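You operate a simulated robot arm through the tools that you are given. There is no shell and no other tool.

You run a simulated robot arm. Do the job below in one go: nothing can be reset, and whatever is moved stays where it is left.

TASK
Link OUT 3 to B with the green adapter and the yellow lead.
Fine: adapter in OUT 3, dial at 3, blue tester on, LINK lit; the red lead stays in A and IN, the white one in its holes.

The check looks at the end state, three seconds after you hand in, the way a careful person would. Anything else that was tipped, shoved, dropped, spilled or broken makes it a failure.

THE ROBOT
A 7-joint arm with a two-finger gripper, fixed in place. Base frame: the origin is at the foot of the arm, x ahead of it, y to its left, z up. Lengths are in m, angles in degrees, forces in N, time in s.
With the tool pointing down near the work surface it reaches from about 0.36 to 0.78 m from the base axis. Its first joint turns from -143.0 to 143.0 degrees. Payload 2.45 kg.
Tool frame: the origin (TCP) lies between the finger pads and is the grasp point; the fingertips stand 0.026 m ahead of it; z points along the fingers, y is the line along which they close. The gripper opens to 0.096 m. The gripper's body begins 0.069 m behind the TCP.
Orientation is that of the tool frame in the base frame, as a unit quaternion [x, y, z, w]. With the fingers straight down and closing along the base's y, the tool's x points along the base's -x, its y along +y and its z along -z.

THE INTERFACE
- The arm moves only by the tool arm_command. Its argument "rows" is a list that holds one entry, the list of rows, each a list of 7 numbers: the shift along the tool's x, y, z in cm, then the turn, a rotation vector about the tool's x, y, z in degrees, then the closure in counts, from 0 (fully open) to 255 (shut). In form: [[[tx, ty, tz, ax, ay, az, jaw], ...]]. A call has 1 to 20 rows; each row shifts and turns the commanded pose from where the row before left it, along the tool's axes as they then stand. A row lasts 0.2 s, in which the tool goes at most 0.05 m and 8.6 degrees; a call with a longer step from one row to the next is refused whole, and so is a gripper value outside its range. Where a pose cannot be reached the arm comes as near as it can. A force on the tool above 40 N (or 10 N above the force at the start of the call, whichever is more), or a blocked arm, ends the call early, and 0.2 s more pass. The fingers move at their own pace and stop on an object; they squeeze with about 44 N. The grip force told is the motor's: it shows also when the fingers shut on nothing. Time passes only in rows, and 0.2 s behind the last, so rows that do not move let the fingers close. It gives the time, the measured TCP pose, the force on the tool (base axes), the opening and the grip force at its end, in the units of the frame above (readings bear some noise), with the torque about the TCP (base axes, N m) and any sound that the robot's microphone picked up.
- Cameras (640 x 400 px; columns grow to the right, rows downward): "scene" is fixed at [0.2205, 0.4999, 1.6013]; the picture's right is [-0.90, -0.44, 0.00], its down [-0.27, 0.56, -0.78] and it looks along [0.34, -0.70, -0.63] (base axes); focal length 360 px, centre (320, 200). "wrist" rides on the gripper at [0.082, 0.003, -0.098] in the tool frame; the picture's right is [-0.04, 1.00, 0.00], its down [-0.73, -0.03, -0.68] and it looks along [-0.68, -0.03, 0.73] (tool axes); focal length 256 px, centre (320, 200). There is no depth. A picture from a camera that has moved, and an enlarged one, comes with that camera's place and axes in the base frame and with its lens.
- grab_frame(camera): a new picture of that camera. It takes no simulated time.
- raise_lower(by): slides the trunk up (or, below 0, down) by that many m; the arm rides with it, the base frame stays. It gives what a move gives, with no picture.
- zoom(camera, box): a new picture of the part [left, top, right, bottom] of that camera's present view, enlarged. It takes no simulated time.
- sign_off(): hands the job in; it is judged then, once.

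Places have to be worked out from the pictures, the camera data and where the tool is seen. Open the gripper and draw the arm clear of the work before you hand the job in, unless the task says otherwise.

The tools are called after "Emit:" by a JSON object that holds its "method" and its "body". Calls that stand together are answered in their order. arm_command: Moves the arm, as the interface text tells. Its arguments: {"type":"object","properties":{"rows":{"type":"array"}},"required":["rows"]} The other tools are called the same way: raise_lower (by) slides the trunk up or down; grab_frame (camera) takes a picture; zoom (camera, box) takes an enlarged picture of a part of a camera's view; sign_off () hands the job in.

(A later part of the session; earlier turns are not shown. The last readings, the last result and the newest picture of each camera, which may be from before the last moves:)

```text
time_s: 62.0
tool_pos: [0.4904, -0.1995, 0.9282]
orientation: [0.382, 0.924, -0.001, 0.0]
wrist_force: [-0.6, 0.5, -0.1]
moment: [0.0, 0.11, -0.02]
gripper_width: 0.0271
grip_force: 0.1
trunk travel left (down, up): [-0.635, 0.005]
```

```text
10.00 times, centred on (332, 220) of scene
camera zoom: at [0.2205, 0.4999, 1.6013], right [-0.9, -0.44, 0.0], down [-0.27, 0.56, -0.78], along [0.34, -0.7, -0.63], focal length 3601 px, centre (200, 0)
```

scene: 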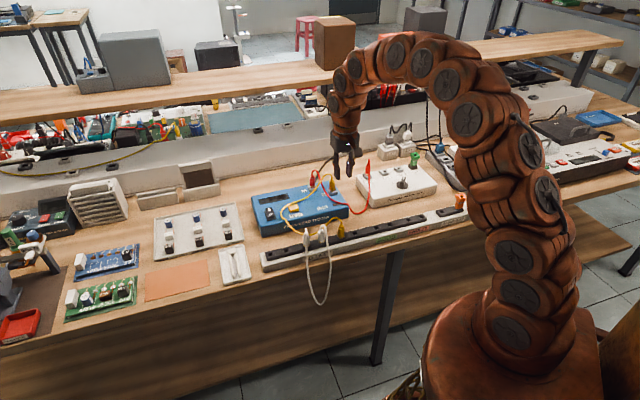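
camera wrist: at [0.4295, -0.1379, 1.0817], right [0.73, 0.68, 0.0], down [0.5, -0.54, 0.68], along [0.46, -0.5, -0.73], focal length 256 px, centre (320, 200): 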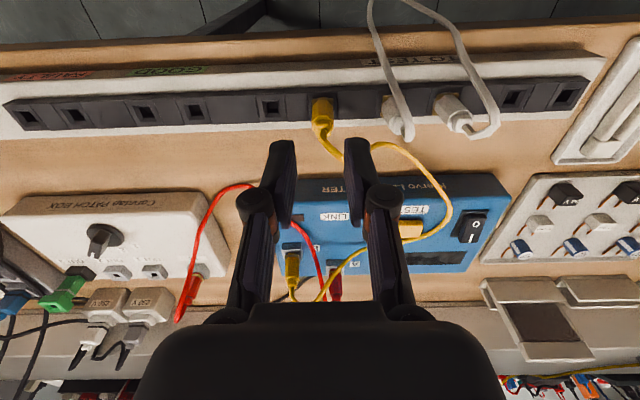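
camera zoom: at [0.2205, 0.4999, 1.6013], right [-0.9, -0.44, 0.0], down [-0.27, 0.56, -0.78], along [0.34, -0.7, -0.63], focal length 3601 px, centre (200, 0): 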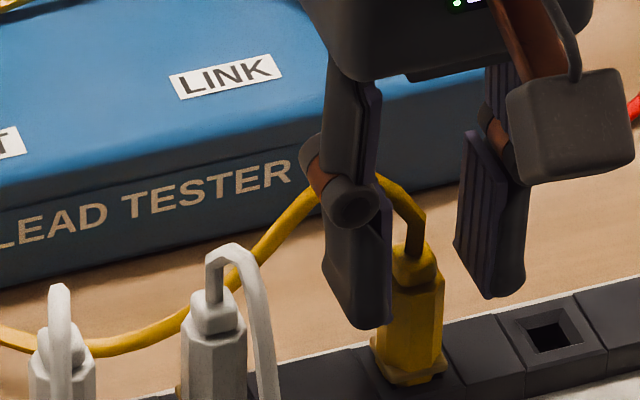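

The cable passes behind the right finger as planned. I descend the last 2.6 cm and close.

Emit:
{"method": "arm_command", "body": {"rows": [[[0, 0, 1.0, 0, 0, 0, 183], [0, 0, 1.0, 0, 0, 0, 183], [0, 0, 0.6, 0, 0, 0, 183], [0, 0, 0, 0, 0, 0, 183], [0, 0, 0, 0, 0, 0, 225], [0, 0, 0, 0, 0, 0, 235], [0, 0, 0, 0, 0, 0, 235]]]}}

Emit:
{"method": "zoom", "body": {"camera": "wrist", "box": [220, 80, 420, 205]}}

Emit:
{"method": "zoom", "body": {"camera": "scene", "box": [300, 200, 364, 240]}}

```text
time_s: 63.6
tool_pos: [0.4895, -0.1982, 0.9015]
orientation: [0.383, 0.924, 0.0, 0.0]
wrist_force: [0.2, 0.1, 0.8]
moment: [0.0, 0.0, 0.01]
gripper_width: 0.0162
grip_force: 42.0
trunk travel left (down, up): [-0.635, 0.005]
```

```text
3.20 times, centred on (320, 142) of wrist
camera zoom: at [0.4329, -0.1382, 0.9976], right [0.73, 0.68, 0.0], down [0.5, -0.54, 0.68], along [0.46, -0.5, -0.73], focal length 819 px, centre (320, 384)
```

zoom: 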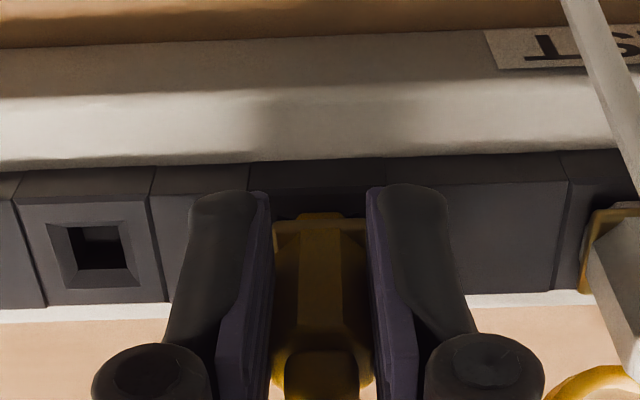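

```text
10.00 times, centred on (332, 220) of scene
camera zoom: at [0.2205, 0.4999, 1.6013], right [-0.9, -0.44, 0.0], down [-0.27, 0.56, -0.78], along [0.34, -0.7, -0.63], focal length 3601 px, centre (200, 0)
```

zoom: 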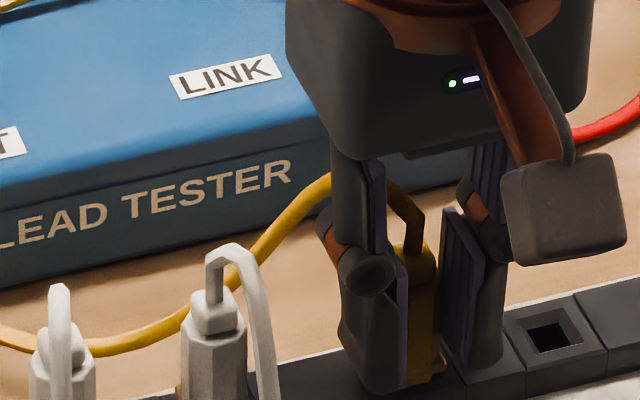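

Gripped. I lift it straight up about 12 cm.

Emit:
{"method": "arm_command", "body": {"rows": [[[0, 0, -0.5, 0, 0, 0, 235], [0, 0, -1, 0, 0, 0, 235], [0, 0, -1.5, 0, 0, 0, 235], [0, 0, -2, 0, 0, 0, 235], [0, 0, -2, 0, 0, 0, 235], [0, 0, -2, 0, 0, 0, 235], [0, 0, -2, 0, 0, 0, 235], [0, 0, -1, 0, 0, 0, 235], [0, 0, 0, 0, 0, 0, 235]]]}}

Emit:
{"method": "grab_frame", "body": {"camera": "wrist"}}

Emit:
{"method": "zoom", "body": {"camera": "scene", "box": [260, 150, 420, 250]}}

```text
time_s: 65.6
tool_pos: [0.4886, -0.1958, 1.023]
orientation: [0.383, 0.924, 0.0, 0.0]
wrist_force: [0.1, -0.9, -0.4]
moment: [-0.02, 0.01, 0.01]
gripper_width: 0.0163
grip_force: 41.7
trunk travel left (down, up): [-0.635, 0.005]
```

```text
taken
camera wrist: at [0.4321, -0.1366, 1.119], right [0.73, 0.68, 0.0], down [0.5, -0.54, 0.68], along [0.46, -0.5, -0.73], focal length 256 px, centre (320, 200)
```

wrist: 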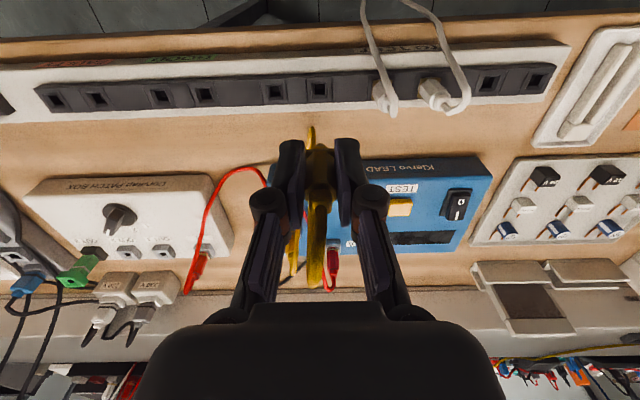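

```text
4.00 times, centred on (340, 200) of scene
camera zoom: at [0.2205, 0.4999, 1.6013], right [-0.9, -0.44, 0.0], down [-0.27, 0.56, -0.78], along [0.34, -0.7, -0.63], focal length 1440 px, centre (240, 200)
```

zoom: 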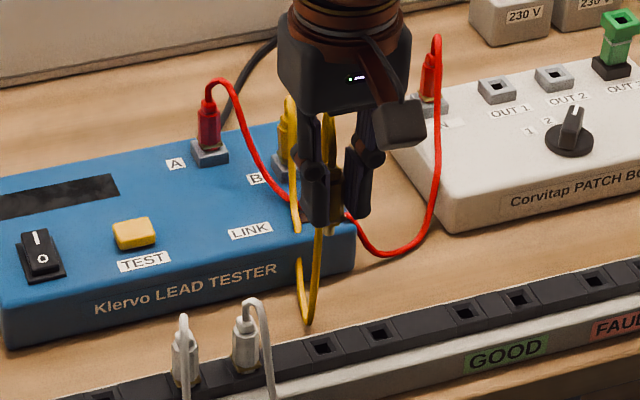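

Emit:
{"method": "zoom", "body": {"camera": "wrist", "box": [240, 110, 432, 310]}}

Emit:
{"method": "zoom", "body": {"camera": "scene", "box": [316, 165, 364, 235]}}

```text
2.00 times, centred on (336, 210) of wrist
camera zoom: at [0.4321, -0.1366, 1.119], right [0.73, 0.68, 0.0], down [0.5, -0.54, 0.68], along [0.46, -0.5, -0.73], focal length 512 px, centre (288, 180)
```

zoom: 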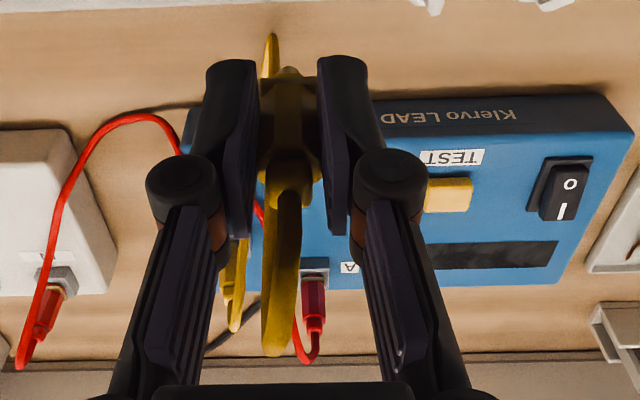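

```text
5.71 times, centred on (340, 200) of scene
camera zoom: at [0.2205, 0.4999, 1.6013], right [-0.9, -0.44, 0.0], down [-0.27, 0.56, -0.78], along [0.34, -0.7, -0.63], focal length 2058 px, centre (206, 200)
```

zoom: 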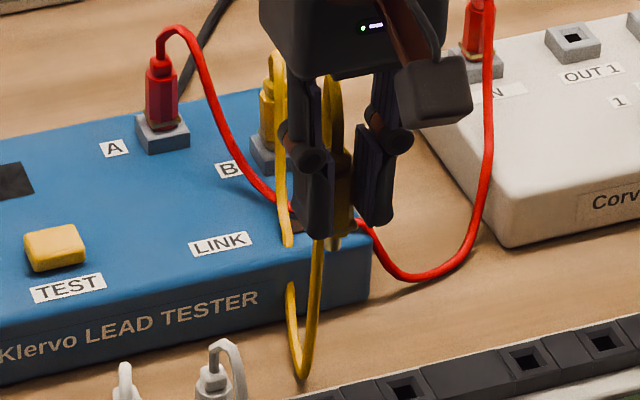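

The cable trails from the neck between the fingers towards the back and isn't wrapped around anything. I carry the plug left over the bench towards the patch box at this height.

Emit:
{"method": "arm_command", "body": {"rows": [[[-1, -4.2, 0, 0, 0, 0, 235], [-1, -4.2, 0, 0, 0, 0, 235], [-1, -4.2, 0, 0, 0, 0, 235], [-1, -4.2, 0, 0, 0, 0, 235], [-1, -4.2, 0, 0, 0, 0, 235], [-1, -4.2, 0, 0, 0, 0, 235], [-1, -4.2, 0, 0, 0, 0, 235], [-1, -4.2, 0, 0, 0, 0, 235], [0, 0, 0, 0, 0, 0, 235]]]}}

Emit:
{"method": "grab_frame", "body": {"camera": "wrist"}}

Emit:
{"method": "grab_frame", "body": {"camera": "scene"}}

Emit:
{"method": "zoom", "body": {"camera": "scene", "box": [290, 130, 450, 230]}}

```text
time_s: 67.6
tool_pos: [0.3087, -0.4911, 1.0244]
orientation: [0.383, 0.924, 0.001, -0.001]
wrist_force: [-0.6, 0.0, -0.1]
moment: [-0.01, 0.02, -0.05]
gripper_width: 0.0165
grip_force: 42.2
trunk travel left (down, up): [-0.635, 0.005]
```

```text
taken
camera wrist: at [0.252, -0.4301, 1.1204], right [0.73, 0.68, 0.0], down [0.5, -0.54, 0.68], along [0.46, -0.5, -0.73], focal length 256 px, centre (320, 200)
```

wrist: 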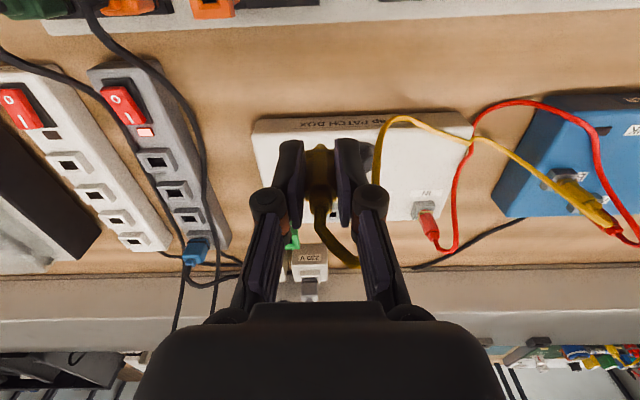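

```text
taken
```

scene: 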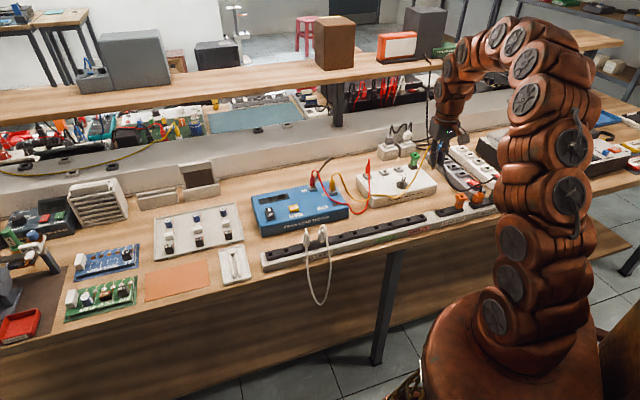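

```text
4.00 times, centred on (370, 180) of scene
camera zoom: at [0.2205, 0.4999, 1.6013], right [-0.9, -0.44, 0.0], down [-0.27, 0.56, -0.78], along [0.34, -0.7, -0.63], focal length 1440 px, centre (120, 280)
```

zoom: 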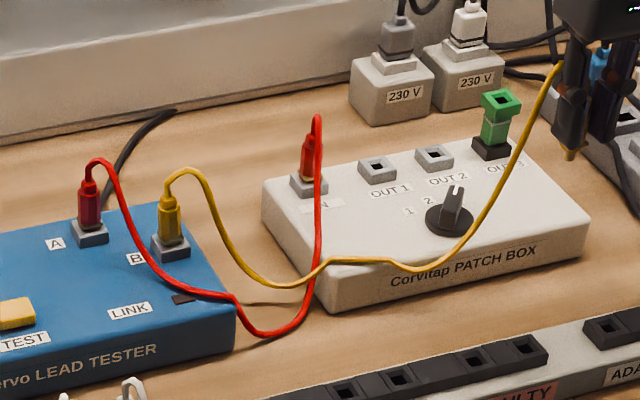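

The lead runs clear: from B over the red lead's front, across the patch box front to the gripper. I move to hover over the adapter with the plug tip about 2 cm above its head.

Emit:
{"method": "arm_command", "body": {"rows": [[[-3.9, -1.2, 0, 0, 0, 0, 235], [-3.9, -1.2, 0, 0, 0, 0, 235], [-3.9, -1.2, 0.5, 0, 0, 0, 235], [-3.9, -1.15, 1.2, 0, 0, 0, 235], [0, 0, 0.5, 0, 0, 0, 235], [0, 0, 0, 0, 0, 0, 235]]]}}

Emit:
{"method": "grab_frame", "body": {"camera": "wrist"}}

Emit:
{"method": "zoom", "body": {"camera": "wrist", "box": [260, 80, 380, 155]}}

Emit:
{"method": "zoom", "body": {"camera": "scene", "box": [396, 135, 436, 160]}}

```text
time_s: 69.0
tool_pos: [0.3851, -0.6359, 1.0014]
orientation: [0.383, 0.924, 0.0, 0.0]
wrist_force: [0.5, -0.4, -0.5]
moment: [-0.04, -0.01, -0.01]
gripper_width: 0.0163
grip_force: 41.9
trunk travel left (down, up): [-0.635, 0.005]
```

```text
taken
camera wrist: at [0.329, -0.5755, 1.0977], right [0.73, 0.68, 0.0], down [0.5, -0.54, 0.68], along [0.46, -0.5, -0.73], focal length 256 px, centre (320, 200)
```

wrist: 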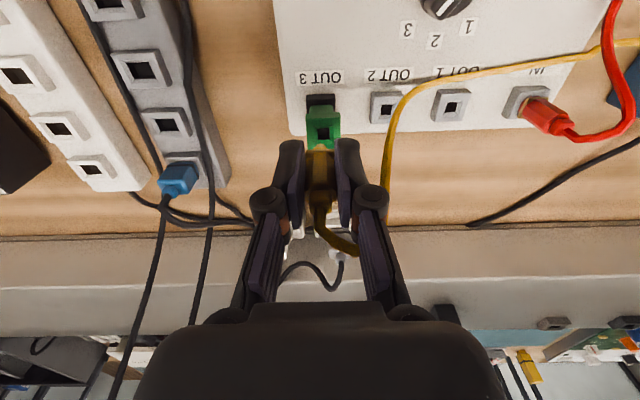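

```text
5.33 times, centred on (320, 118) of wrist
camera zoom: at [0.329, -0.5755, 1.0977], right [0.73, 0.68, 0.0], down [0.5, -0.54, 0.68], along [0.46, -0.5, -0.73], focal length 1365 px, centre (320, 640)
```

zoom: 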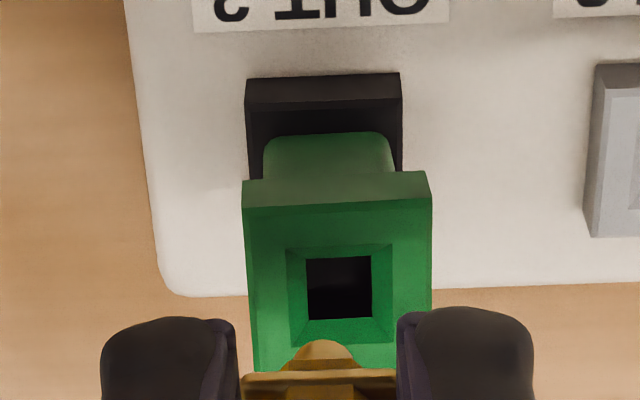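

```text
16.00 times, centred on (416, 148) of scene
camera zoom: at [0.2205, 0.4999, 1.6013], right [-0.9, -0.44, 0.0], down [-0.27, 0.56, -0.78], along [0.34, -0.7, -0.63], focal length 5762 px, centre (-1216, 1040)
```

zoom: 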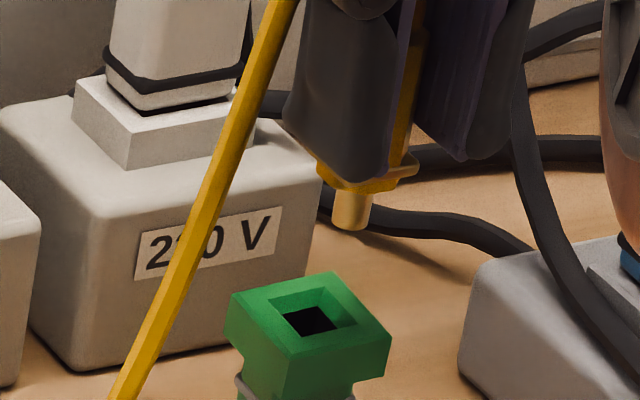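

Joint wrist and scene geometry gives the adapter's hole rim at z≈0.93, with the plug needing +5 mm outward and +2 mm right. I apply that and lower 1.6 cm to check near the rim.

Emit:
{"method": "arm_command", "body": {"rows": [[[-0.5, 0.2, 0.4, 0, 0, 0, 235], [0, 0, 0.6, 0, 0, 0, 235], [0, 0, 0.6, 0, 0, 0, 235], [0, 0, 0, 0, 0, 0, 235], [0, 0, 0, 0, 0, 0, 235]]]}}

Emit:
{"method": "zoom", "body": {"camera": "wrist", "box": [272, 100, 368, 160]}}

Emit:
{"method": "zoom", "body": {"camera": "scene", "box": [396, 140, 436, 165]}}

```text
time_s: 70.2
tool_pos: [0.3907, -0.6381, 0.983]
orientation: [0.383, 0.924, 0.001, 0.0]
wrist_force: [-0.7, 0.2, 0.3]
moment: [-0.01, 0.03, -0.02]
gripper_width: 0.0163
grip_force: 41.8
trunk travel left (down, up): [-0.635, 0.005]
```

```text
6.67 times, centred on (320, 130) of wrist
camera zoom: at [0.3341, -0.578, 1.0801], right [0.73, 0.68, 0.0], down [0.5, -0.54, 0.68], along [0.46, -0.5, -0.73], focal length 1707 px, centre (320, 667)
```

zoom: 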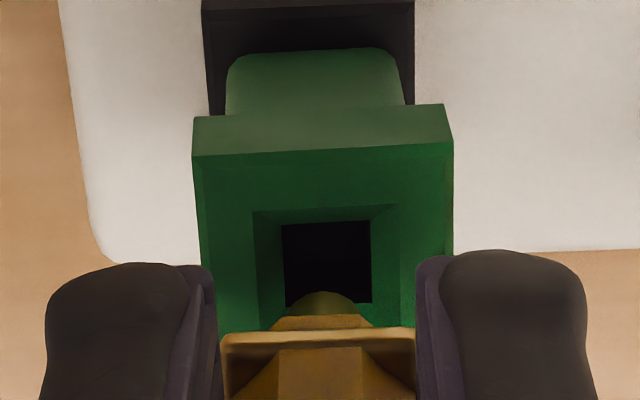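

```text
16.00 times, centred on (416, 152) of scene
camera zoom: at [0.2205, 0.4999, 1.6013], right [-0.9, -0.44, 0.0], down [-0.27, 0.56, -0.78], along [0.34, -0.7, -0.63], focal length 5762 px, centre (-1216, 960)
```

zoom: 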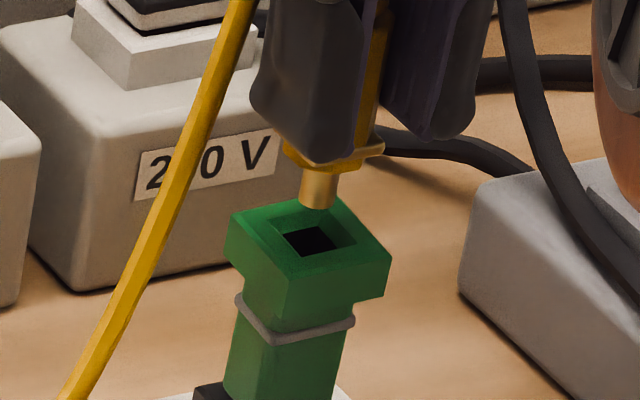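

Both views agree: about 1.4 mm towards the robot still needed, sideways aligned. I correct and lower towards the rim.

Emit:
{"method": "arm_command", "body": {"rows": [[[0.14, 0.03, 0.2, 0, 0, 0, 235], [0, 0, 0.3, 0, 0, 0, 235], [0, 0, 0.3, 0, 0, 0, 235], [0, 0, 0, 0, 0, 0, 235]]]}}

Emit:
{"method": "zoom", "body": {"camera": "wrist", "box": [272, 105, 368, 165]}}

Emit:
{"method": "zoom", "body": {"camera": "scene", "box": [396, 140, 436, 165]}}

```text
time_s: 71.2
tool_pos: [0.389, -0.6359, 0.9771]
orientation: [0.383, 0.924, -0.001, 0.0]
wrist_force: [-1.1, -0.4, -0.1]
moment: [0.0, -0.03, -0.03]
gripper_width: 0.0164
grip_force: 41.9
trunk travel left (down, up): [-0.635, 0.005]
```

```text
6.67 times, centred on (320, 135) of wrist
camera zoom: at [0.333, -0.5764, 1.0732], right [0.73, 0.68, 0.0], down [0.5, -0.54, 0.68], along [0.46, -0.5, -0.73], focal length 1707 px, centre (320, 633)
```

zoom: 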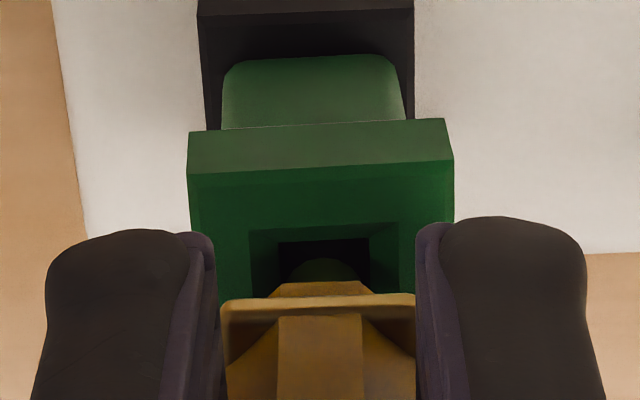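

```text
16.00 times, centred on (416, 152) of scene
camera zoom: at [0.2205, 0.4999, 1.6013], right [-0.9, -0.44, 0.0], down [-0.27, 0.56, -0.78], along [0.34, -0.7, -0.63], focal length 5762 px, centre (-1216, 960)
```

zoom: 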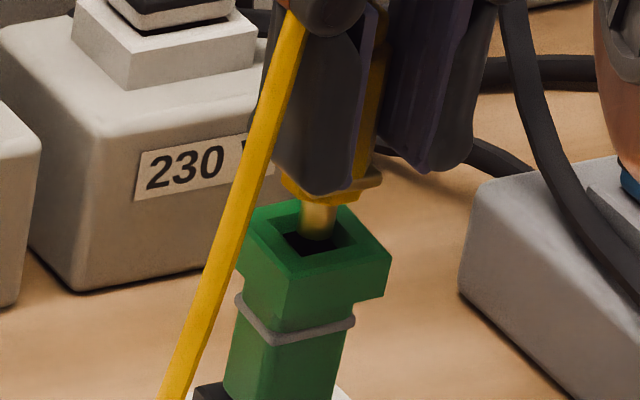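

The tip is entering the funnel centred. I lower in 2 mm steps until it seats.

Emit:
{"method": "arm_command", "body": {"rows": [[[0, 0, 0.2, 0, 0, 0, 235], [0, 0, 0.2, 0, 0, 0, 235], [0, 0, 0.2, 0, 0, 0, 235], [0, 0, 0.2, 0, 0, 0, 235], [0, 0, 0.2, 0, 0, 0, 235], [0, 0, 0, 0, 0, 0, 235]]]}}

Emit:
{"method": "zoom", "body": {"camera": "wrist", "box": [272, 105, 368, 165]}}

Emit:
{"method": "zoom", "body": {"camera": "scene", "box": [396, 140, 436, 165]}}

```text
time_s: 72.6
tool_pos: [0.3894, -0.6376, 0.9662]
orientation: [0.382, 0.924, 0.001, 0.0]
wrist_force: [0.0, 0.1, -0.4]
moment: [0.0, -0.01, 0.02]
gripper_width: 0.0161
grip_force: 41.6
trunk travel left (down, up): [-0.635, 0.005]
```

```text
6.67 times, centred on (320, 135) of wrist
camera zoom: at [0.3327, -0.5772, 1.0625], right [0.73, 0.68, 0.0], down [0.5, -0.54, 0.68], along [0.46, -0.5, -0.73], focal length 1707 px, centre (320, 633)
```

zoom: 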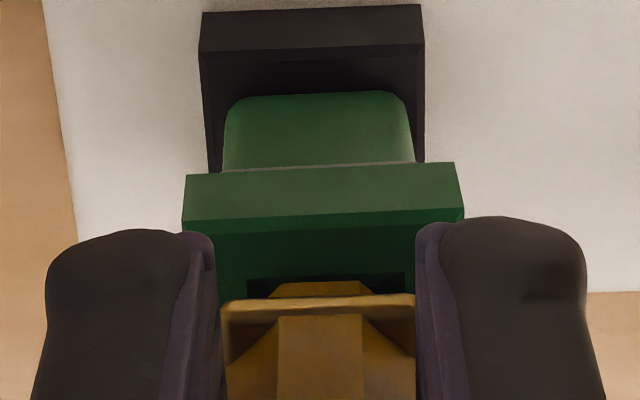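

```text
16.00 times, centred on (416, 152) of scene
camera zoom: at [0.2205, 0.4999, 1.6013], right [-0.9, -0.44, 0.0], down [-0.27, 0.56, -0.78], along [0.34, -0.7, -0.63], focal length 5762 px, centre (-1216, 960)
```

zoom: 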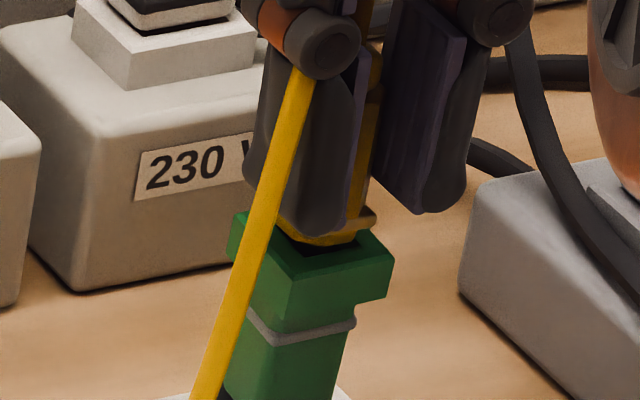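

Still free, with a few millimetres of gap left. I continue down until contact.

Emit:
{"method": "arm_command", "body": {"rows": [[[0, 0, 0.15, 0, 0, 0, 235], [0, 0, 0.15, 0, 0, 0, 235], [0, 0, 0.15, 0, 0, 0, 235], [0, 0, 0.15, 0, 0, 0, 235], [0, 0, 0, 0, 0, 0, 235]]]}}

Emit:
{"method": "zoom", "body": {"camera": "wrist", "box": [272, 105, 368, 165]}}

Emit:
{"method": "zoom", "body": {"camera": "scene", "box": [396, 140, 436, 165]}}

```text
time_s: 73.8
tool_pos: [0.3885, -0.6368, 0.9622]
orientation: [0.382, 0.924, -0.001, 0.0]
wrist_force: [0.2, -5.8, 33.2]
moment: [-0.71, -0.36, -0.03]
gripper_width: 0.0166
grip_force: 42.6
trunk travel left (down, up): [-0.635, 0.005]
```

```text
6.67 times, centred on (320, 135) of wrist
camera zoom: at [0.3324, -0.5765, 1.0592], right [0.73, 0.68, 0.0], down [0.5, -0.54, 0.68], along [0.46, -0.5, -0.73], focal length 1707 px, centre (320, 633)
```

zoom: 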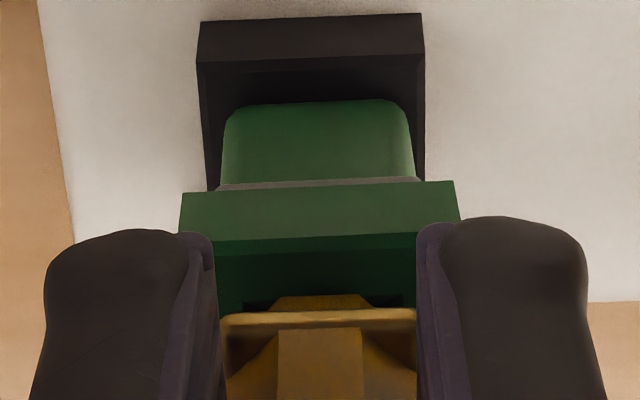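

```text
16.00 times, centred on (416, 152) of scene
camera zoom: at [0.2205, 0.4999, 1.6013], right [-0.9, -0.44, 0.0], down [-0.27, 0.56, -0.78], along [0.34, -0.7, -0.63], focal length 5762 px, centre (-1216, 960)
```

zoom: 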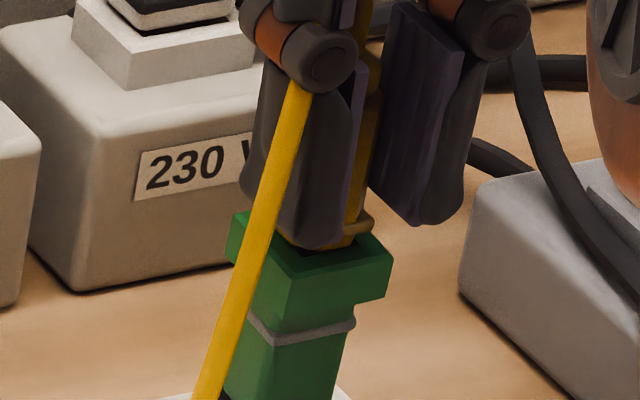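

33 N at z=0.962, about where full seating was expected. Before releasing I check how the cable runs around the fingers.

Emit:
{"method": "zoom", "body": {"camera": "wrist", "box": [260, 120, 452, 240]}}

Emit:
{"method": "zoom", "body": {"camera": "scene", "box": [370, 120, 450, 170]}}

Emit:
{"method": "grab_frame", "body": {"camera": "wrist"}}

```text
3.33 times, centred on (356, 180) of wrist
camera zoom: at [0.3324, -0.5765, 1.0592], right [0.73, 0.68, 0.0], down [0.5, -0.54, 0.68], along [0.46, -0.5, -0.73], focal length 853 px, centre (200, 267)
```

zoom: 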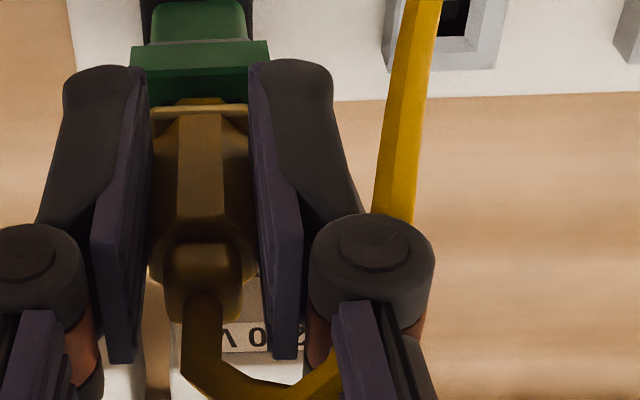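

```text
8.00 times, centred on (410, 145) of scene
camera zoom: at [0.2205, 0.4999, 1.6013], right [-0.9, -0.44, 0.0], down [-0.27, 0.56, -0.78], along [0.34, -0.7, -0.63], focal length 2881 px, centre (-400, 640)
```

zoom: 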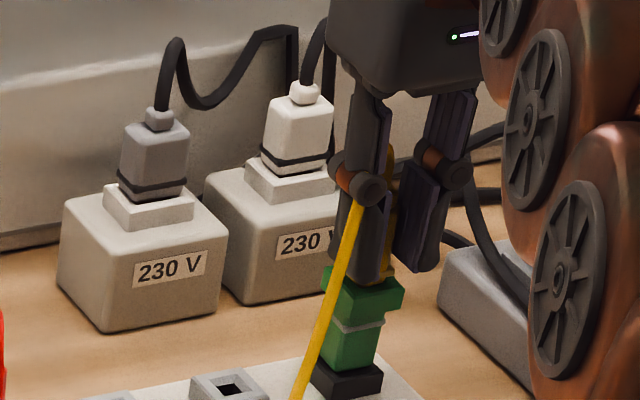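

```text
taken
camera wrist: at [0.3324, -0.5765, 1.0592], right [0.73, 0.68, 0.0], down [0.5, -0.54, 0.68], along [0.46, -0.5, -0.73], focal length 256 px, centre (320, 200)
```

wrist: 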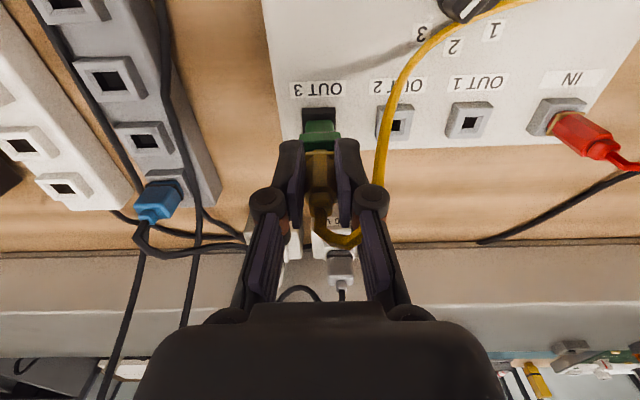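

The cable passes behind and outside the right finger, the same as at B, so the same exit works. I open slightly, rise a few millimetres and withdraw towards the robot.

Emit:
{"method": "arm_command", "body": {"rows": [[[0, 0, -0.25, 0, 0, 0, 235], [0, 0, 0, 0, 0, 0, 192], [0, 0, 0, 0, 0, 0, 192], [0, 0, -0.1, 0, 0, 0, 192], [0.8, 0, 0, 0, 0, 0, 192], [1.2, 0, 0, 0, 0, 0, 192], [1.4, 0, 0, 0, 0, 0, 192], [0, 0, 0, 0, 0, 0, 192]]]}}

Emit:
{"method": "grab_frame", "body": {"camera": "wrist"}}

Emit:
{"method": "zoom", "body": {"camera": "scene", "box": [370, 120, 450, 170]}}

```text
time_s: 75.6
tool_pos: [0.366, -0.6129, 0.9643]
orientation: [0.383, 0.924, 0.0, -0.001]
wrist_force: [-0.3, -1.0, 0.1]
moment: [-0.02, 0.01, 0.0]
gripper_width: 0.0241
grip_force: 0.0
trunk travel left (down, up): [-0.635, 0.005]
```

```text
taken
camera wrist: at [0.3093, -0.5524, 1.0599], right [0.73, 0.68, 0.0], down [0.5, -0.54, 0.68], along [0.46, -0.5, -0.73], focal length 256 px, centre (320, 200)
```

wrist: 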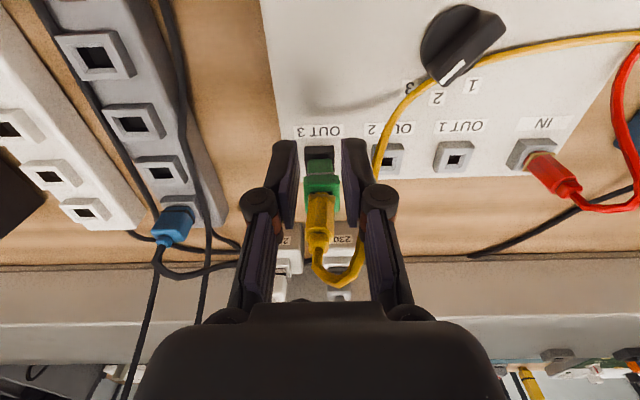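

```text
8.00 times, centred on (410, 145) of scene
camera zoom: at [0.2205, 0.4999, 1.6013], right [-0.9, -0.44, 0.0], down [-0.27, 0.56, -0.78], along [0.34, -0.7, -0.63], focal length 2881 px, centre (-400, 640)
```

zoom: 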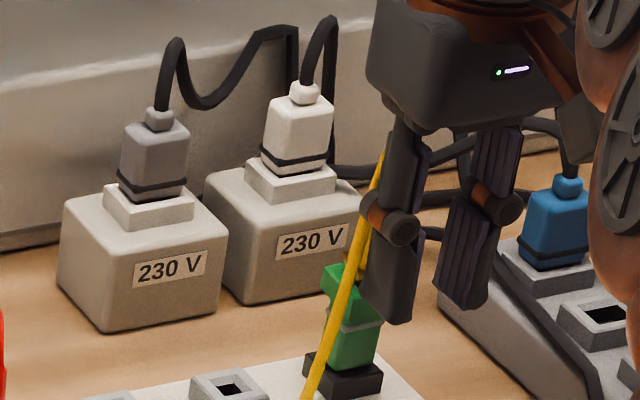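

The plug stands in the adapter and the fingers are nearly clear. I back off 3 cm more, then rise and inspect.

Emit:
{"method": "arm_command", "body": {"rows": [[[1.5, -0.2, 0, 0, 0, 0, 192], [1.5, -0.2, 0, 0, 0, 0, 192], [1, -0.3, -2, 0, 0, 0, 192], [1, 0, -3, 0, 0, 0, 192], [2, 0, -2, 0, 0, 0, 192], [0, 0, 0, 0, 0, 0, 192]]]}}

Emit:
{"method": "grab_frame", "body": {"camera": "wrist"}}

Emit:
{"method": "zoom", "body": {"camera": "scene", "box": [380, 130, 444, 170]}}

Emit:
{"method": "zoom", "body": {"camera": "scene", "box": [260, 130, 420, 230]}}

Emit:
{"method": "zoom", "body": {"camera": "wrist", "box": [272, 160, 368, 260]}}

```text
time_s: 77.0
tool_pos: [0.3097, -0.5705, 1.0354]
orientation: [0.383, 0.924, 0.001, 0.0]
wrist_force: [0.2, 0.7, 0.3]
moment: [0.01, -0.02, 0.03]
gripper_width: 0.0235
grip_force: 0.1
trunk travel left (down, up): [-0.635, 0.005]
```

```text
taken
camera wrist: at [0.2545, -0.5095, 1.1309], right [0.73, 0.68, 0.0], down [0.5, -0.54, 0.68], along [0.46, -0.5, -0.73], focal length 256 px, centre (320, 200)
```

wrist: 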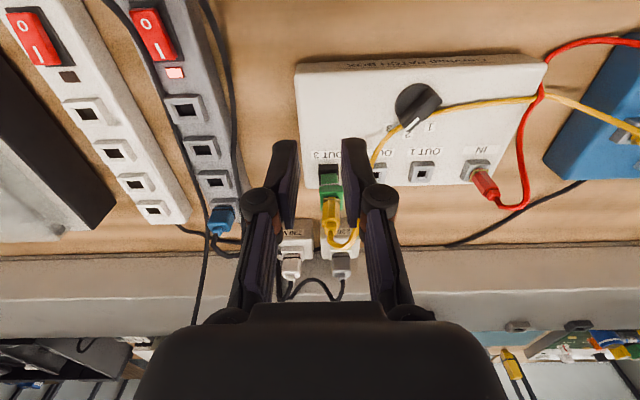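

```text
10.00 times, centred on (412, 150) of scene
camera zoom: at [0.2205, 0.4999, 1.6013], right [-0.9, -0.44, 0.0], down [-0.27, 0.56, -0.78], along [0.34, -0.7, -0.63], focal length 3601 px, centre (-600, 700)
```

zoom: 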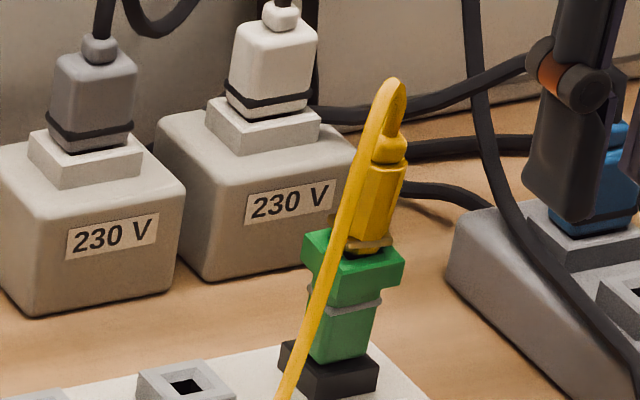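

```text
4.00 times, centred on (340, 180) of scene
camera zoom: at [0.2205, 0.4999, 1.6013], right [-0.9, -0.44, 0.0], down [-0.27, 0.56, -0.78], along [0.34, -0.7, -0.63], focal length 1440 px, centre (240, 280)
```

zoom: 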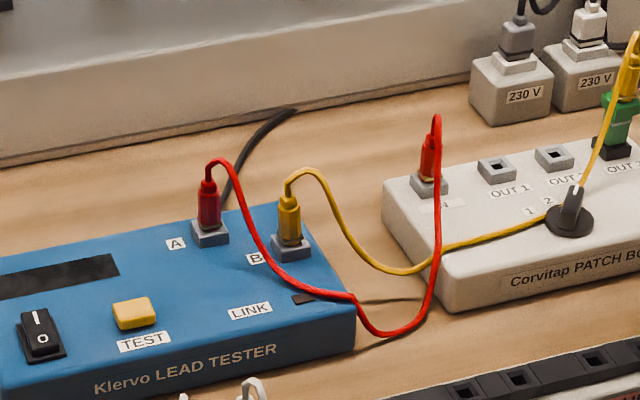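

```text
4.00 times, centred on (320, 210) of wrist
camera zoom: at [0.2545, -0.5095, 1.1309], right [0.73, 0.68, 0.0], down [0.5, -0.54, 0.68], along [0.46, -0.5, -0.73], focal length 1024 px, centre (320, 160)
```

zoom: 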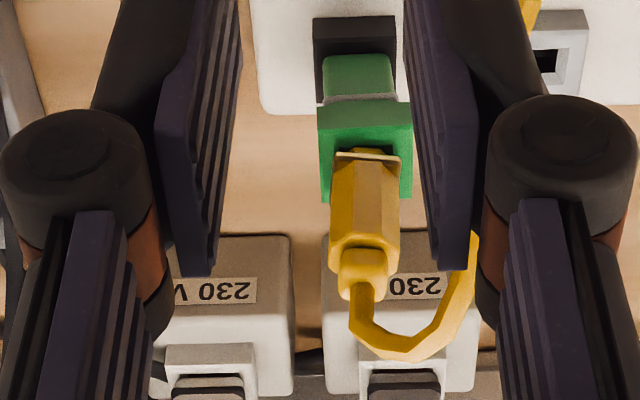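

Both ends are plugged in and the dial still reads 3. LINK is still dark because the tester is off, so I travel high across to the tester's switch to look at it.

Emit:
{"method": "arm_command", "body": {"rows": [[[0.5, 0, -3, 0, 0, 0, 192], [1, 4.6, 0, 0, 0, 0, 230], [1, 4.6, 0, 0, 0, 0, 255], [1, 4.6, 0, 0, 0, 0, 255], [1, 4.6, 0, 0, 0, 0, 255], [1, 4.6, 0, 0, 0, 0, 255], [1, 4.6, 0, 0, 0, 0, 255], [1, 4.6, 0, 0, 0, 0, 255], [1, 4.6, 0, 0, 0, 0, 255], [1, 4.6, 0, 0, 0, 0, 255], [1, 4.6, 0, 0, 0, 0, 255], [1, 4.6, 2, 0, 0, 0, 255], [0, 4, 2, 0, 0, 0, 255], [0, 0, 0, 0, 0, 0, 255]]]}}

Emit:
{"method": "grab_frame", "body": {"camera": "wrist"}}

Emit:
{"method": "zoom", "body": {"camera": "wrist", "box": [240, 100, 400, 200]}}

Emit:
{"method": "zoom", "body": {"camera": "scene", "box": [250, 190, 300, 222]}}

```text
refused: row 12 steps farther than a row can; nothing moved
```

```text
taken
camera wrist: at [0.2545, -0.5095, 1.1309], right [0.73, 0.68, 0.0], down [0.5, -0.54, 0.68], along [0.46, -0.5, -0.73], focal length 256 px, centre (320, 200)
```

wrist: 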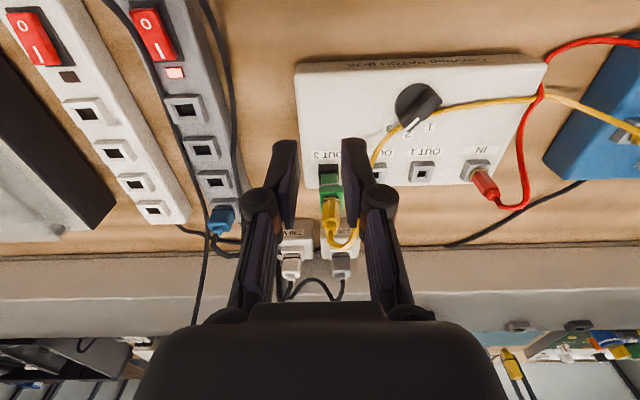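

```text
4.00 times, centred on (320, 150) of wrist
camera zoom: at [0.2545, -0.5095, 1.1309], right [0.73, 0.68, 0.0], down [0.5, -0.54, 0.68], along [0.46, -0.5, -0.73], focal length 1024 px, centre (320, 400)
```

zoom: 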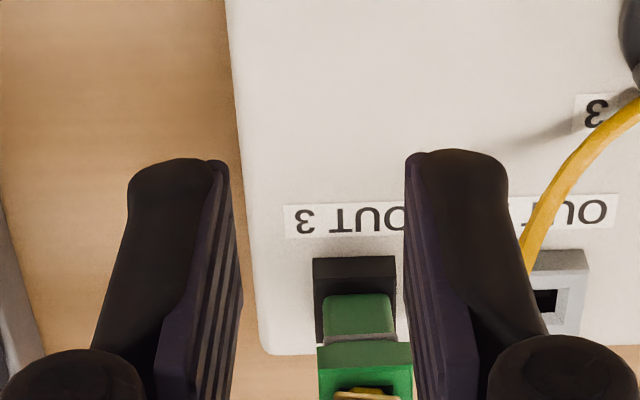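

```text
12.50 times, centred on (275, 206) of scene
camera zoom: at [0.2205, 0.4999, 1.6013], right [-0.9, -0.44, 0.0], down [-0.27, 0.56, -0.78], along [0.34, -0.7, -0.63], focal length 4501 px, centre (882, 125)
```

zoom: 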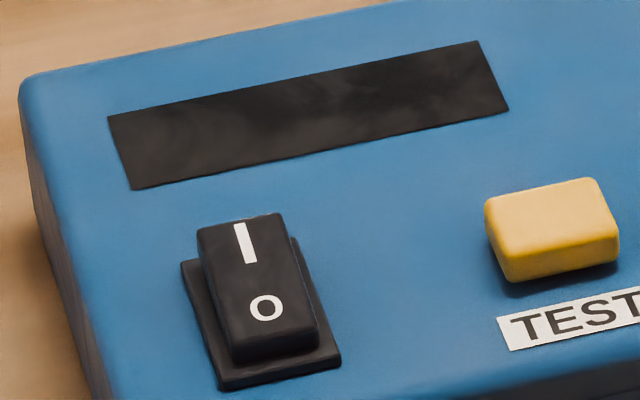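

One row was slightly too long; nothing moved. The rocker shows I at the far end and O at the near end. I repeat the transfer with shorter steps.

Emit:
{"method": "arm_command", "body": {"rows": [[[0.5, 0, -3, 0, 0, 0, 192], [1, 4.6, 0, 0, 0, 0, 230], [1, 4.6, 0, 0, 0, 0, 255], [1, 4.6, 0, 0, 0, 0, 255], [1, 4.6, 0, 0, 0, 0, 255], [1, 4.6, 0, 0, 0, 0, 255], [1, 4.6, 0, 0, 0, 0, 255], [1, 4.6, 0, 0, 0, 0, 255], [1, 4.6, 0, 0, 0, 0, 255], [1, 4.6, 0, 0, 0, 0, 255], [1, 4.6, 0, 0, 0, 0, 255], [1, 4.6, 1, 0, 0, 0, 255], [0, 4, 2, 0, 0, 0, 255], [0, 0, 2, 0, 0, 0, 255], [0, 0, 0, 0, 0, 0, 255]]]}}

Emit:
{"method": "grab_frame", "body": {"camera": "wrist"}}

Emit:
{"method": "zoom", "body": {"camera": "wrist", "box": [240, 100, 400, 200]}}

Emit:
{"method": "grab_frame", "body": {"camera": "scene"}}

```text
time_s: 80.2
tool_pos: [0.614, -0.1, 1.0141]
orientation: [0.383, 0.924, 0.0, 0.0]
wrist_force: [0.1, 0.6, -1.0]
moment: [-0.04, 0.03, 0.0]
gripper_width: 0.0
grip_force: 28.3
trunk travel left (down, up): [-0.635, 0.005]
```

```text
taken
camera wrist: at [0.5579, -0.0402, 1.1101], right [0.73, 0.68, 0.0], down [0.5, -0.54, 0.68], along [0.46, -0.5, -0.73], focal length 256 px, centre (320, 200)
```

wrist: 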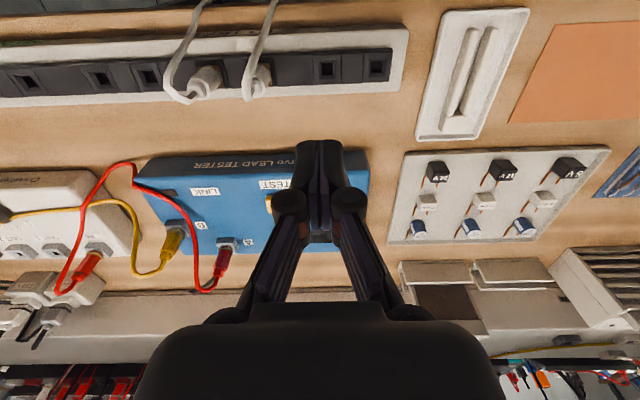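

```text
4.00 times, centred on (320, 150) of wrist
camera zoom: at [0.5579, -0.0402, 1.1101], right [0.73, 0.68, 0.0], down [0.5, -0.54, 0.68], along [0.46, -0.5, -0.73], focal length 1024 px, centre (320, 400)
```

zoom: 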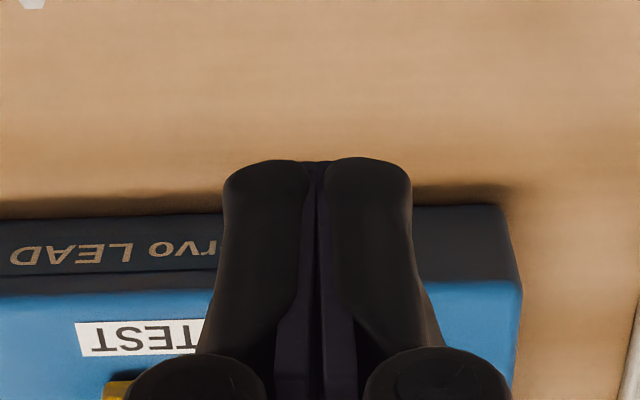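

```text
taken
```

scene: 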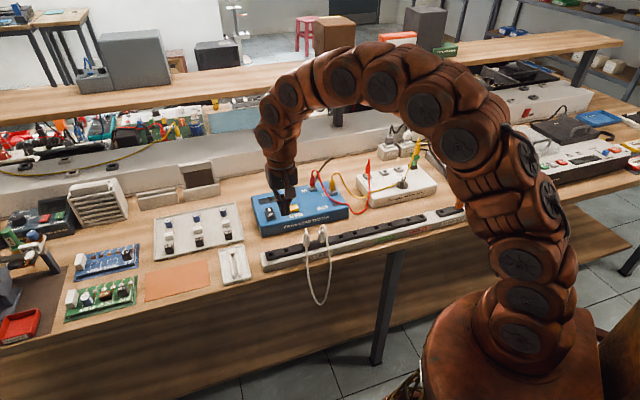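

The closed fingers hide the switch, so I open them to look between them.

Emit:
{"method": "arm_command", "body": {"rows": [[[0, 0, 0, 0, 0, 0, 100], [0, 0, 0, 0, 0, 0, 0], [0, 0, 0, 0, 0, 0, 0], [0, 0, 0, 0, 0, 0, 0], [0, 0, 0, 0, 0, 0, 0]]]}}

Emit:
{"method": "zoom", "body": {"camera": "wrist", "box": [240, 140, 400, 240]}}

```text
time_s: 81.4
tool_pos: [0.6138, -0.1012, 1.0138]
orientation: [0.383, 0.924, 0.0, 0.0]
wrist_force: [0.6, 0.9, 0.7]
moment: [-0.01, 0.02, -0.02]
gripper_width: 0.0955
grip_force: 0.1
trunk travel left (down, up): [-0.635, 0.005]
```

```text
4.00 times, centred on (320, 190) of wrist
camera zoom: at [0.5578, -0.0405, 1.1102], right [0.73, 0.68, 0.0], down [0.5, -0.54, 0.68], along [0.46, -0.5, -0.73], focal length 1024 px, centre (320, 240)
```

zoom: 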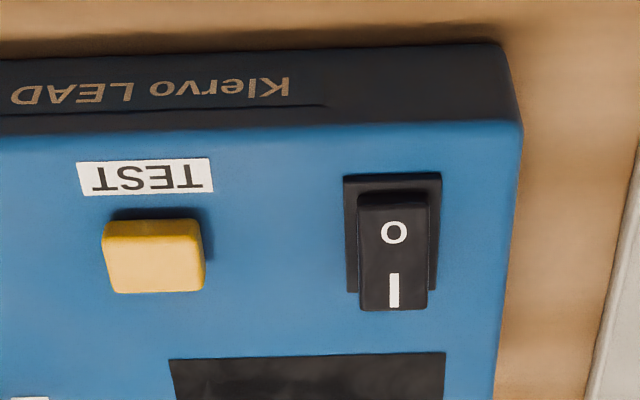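

The I end is raised (off state). I locate it at r≈0.379, n≈0.655, z≈0.883. I close the fingers, come down to z≈0.944 in front of the switch, then move out over its I end.

Emit:
{"method": "arm_command", "body": {"rows": [[[0, 0, 0, 0, 0, 0, 150], [-3, 0.8, 0, 0, 0, 0, 255], [-3, 0.8, 0, 0, 0, 0, 255], [-3, 0, 0, 0, 0, 0, 255], [0, 0, 2.5, 0, 0, 0, 255], [0, 0, 2.5, 0, 0, 0, 255], [0, 0, 2, 0, 0, 0, 255], [-2, 0, 0, 0, 0, 0, 255], [-2, 0, 0, 0, 0, 0, 255], [-2.7, 0, 0, 0, 0, 0, 255], [0, 0, 0, 0, 0, 0, 255]]]}}

Emit:
{"method": "grab_frame", "body": {"camera": "wrist"}}

Emit:
{"method": "zoom", "body": {"camera": "wrist", "box": [240, 90, 400, 190]}}

Emit:
{"method": "zoom", "body": {"camera": "scene", "box": [245, 180, 305, 218]}}

```text
time_s: 83.8
tool_pos: [0.7345, -0.2013, 0.9441]
orientation: [0.383, 0.924, 0.0, 0.0]
wrist_force: [0.0, -0.1, -0.9]
moment: [-0.02, 0.0, 0.01]
gripper_width: 0.0001
grip_force: 28.5
trunk travel left (down, up): [-0.635, 0.005]
```

```text
taken
camera wrist: at [0.6795, -0.1403, 1.0407], right [0.73, 0.68, 0.0], down [0.5, -0.54, 0.68], along [0.46, -0.5, -0.73], focal length 256 px, centre (320, 200)
```

wrist: 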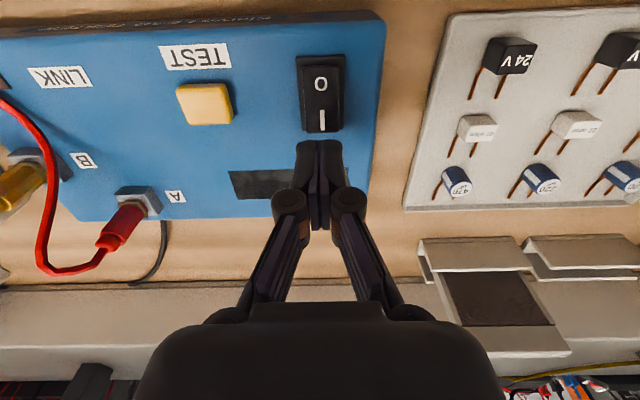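

```text
4.00 times, centred on (320, 140) of wrist
camera zoom: at [0.6795, -0.1403, 1.0407], right [0.73, 0.68, 0.0], down [0.5, -0.54, 0.68], along [0.46, -0.5, -0.73], focal length 1024 px, centre (320, 440)
```

zoom: 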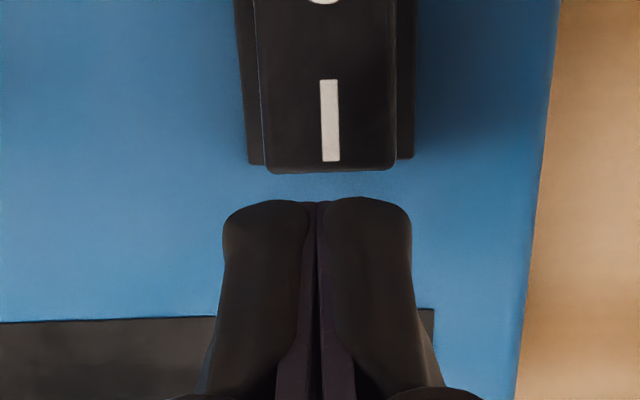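

```text
10.53 times, centred on (275, 199) of scene
camera zoom: at [0.2205, 0.4999, 1.6013], right [-0.9, -0.44, 0.0], down [-0.27, 0.56, -0.78], along [0.34, -0.7, -0.63], focal length 3791 px, centre (794, 210)
```

zoom: 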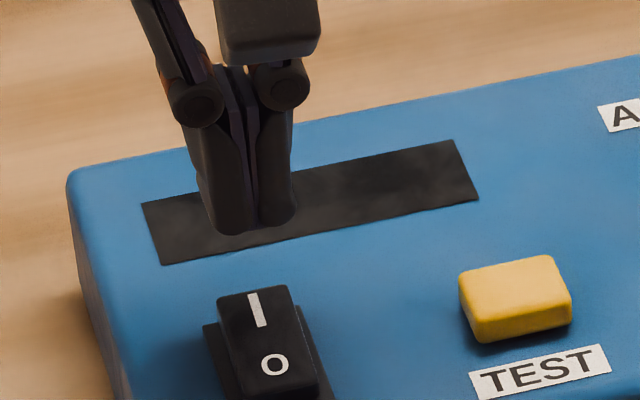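

The fingertips are over the I end; both views agree once I move 3 mm further out. I descend to near contact, then press in small steps and listen for the click.

Emit:
{"method": "arm_command", "body": {"rows": [[[-0.3, 0, 1, 0, 0, 0, 255], [0, 0, 1, 0, 0, 0, 255], [0, 0, 0.8, 0, 0, 0, 255], [0, 0, 0.3, 0, 0, 0, 255], [0, 0, 0.3, 0, 0, 0, 255], [0, 0, 0, 0, 0, 0, 255]]]}}

Emit:
{"method": "zoom", "body": {"camera": "scene", "box": [245, 180, 305, 218]}}

Emit:
{"method": "zoom", "body": {"camera": "wrist", "box": [240, 90, 400, 190]}}

```text
time_s: 85.2
tool_pos: [0.7397, -0.2018, 0.9087]
orientation: [0.383, 0.924, 0.0, 0.0]
wrist_force: [0.1, -0.7, -0.2]
moment: [-0.01, 0.0, 0.01]
gripper_width: 0.0001
grip_force: 28.2
trunk travel left (down, up): [-0.635, 0.005]
heard: click
```

```text
10.53 times, centred on (275, 199) of scene
camera zoom: at [0.2205, 0.4999, 1.6013], right [-0.9, -0.44, 0.0], down [-0.27, 0.56, -0.78], along [0.34, -0.7, -0.63], focal length 3791 px, centre (794, 210)
```

zoom: 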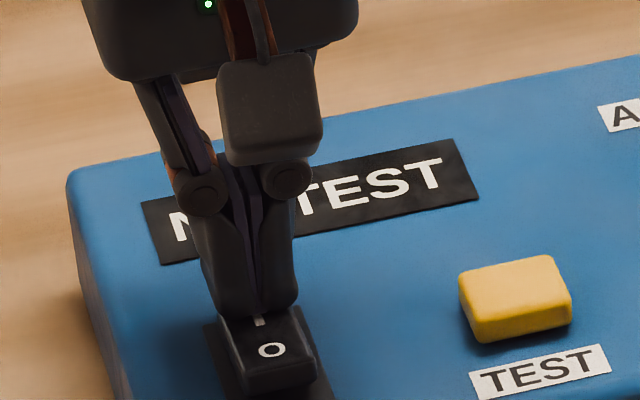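

```text
4.00 times, centred on (320, 140) of wrist
camera zoom: at [0.6833, -0.1423, 1.0062], right [0.73, 0.68, 0.0], down [0.5, -0.54, 0.68], along [0.46, -0.5, -0.73], focal length 1024 px, centre (320, 440)
```

zoom: 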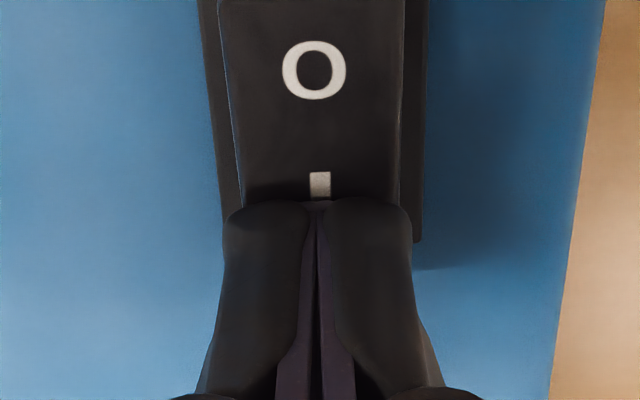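

A click, and the display lights up: "NO TEST". I raise the fingers and check the LINK lamp and the display.

Emit:
{"method": "arm_command", "body": {"rows": [[[0, 0, -2, 0, 0, 0, 255], [0, 0, -2, 0, 0, 0, 255], [2, 0, 0, 0, 0, 0, 255], [0, 0, 0, 0, 0, 0, 255]]]}}

Emit:
{"method": "zoom", "body": {"camera": "scene", "box": [245, 165, 365, 240]}}

Emit:
{"method": "zoom", "body": {"camera": "wrist", "box": [0, 40, 320, 240]}}

```text
time_s: 86.2
tool_pos: [0.7253, -0.1885, 0.9501]
orientation: [0.383, 0.924, -0.001, 0.0]
wrist_force: [0.3, -0.6, 0.5]
moment: [-0.01, 0.03, -0.01]
gripper_width: 0.0
grip_force: 28.6
trunk travel left (down, up): [-0.635, 0.005]
```

```text
5.33 times, centred on (305, 202) of scene
camera zoom: at [0.2205, 0.4999, 1.6013], right [-0.9, -0.44, 0.0], down [-0.27, 0.56, -0.78], along [0.34, -0.7, -0.63], focal length 1921 px, centre (400, 187)
```

zoom: 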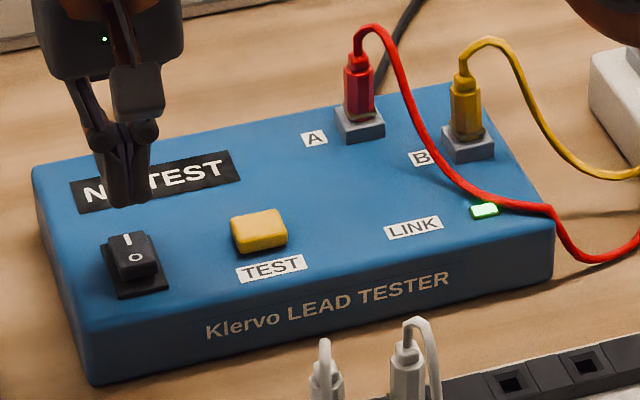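

```text
2.00 times, centred on (160, 140) of wrist
camera zoom: at [0.6687, -0.1281, 1.0468], right [0.73, 0.68, 0.0], down [0.5, -0.54, 0.68], along [0.46, -0.5, -0.73], focal length 512 px, centre (640, 320)
```

zoom: 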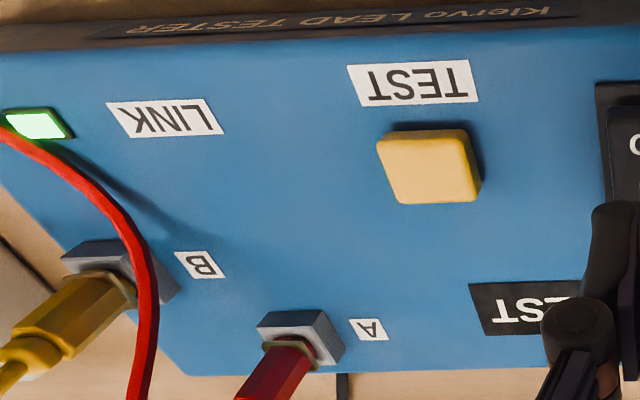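

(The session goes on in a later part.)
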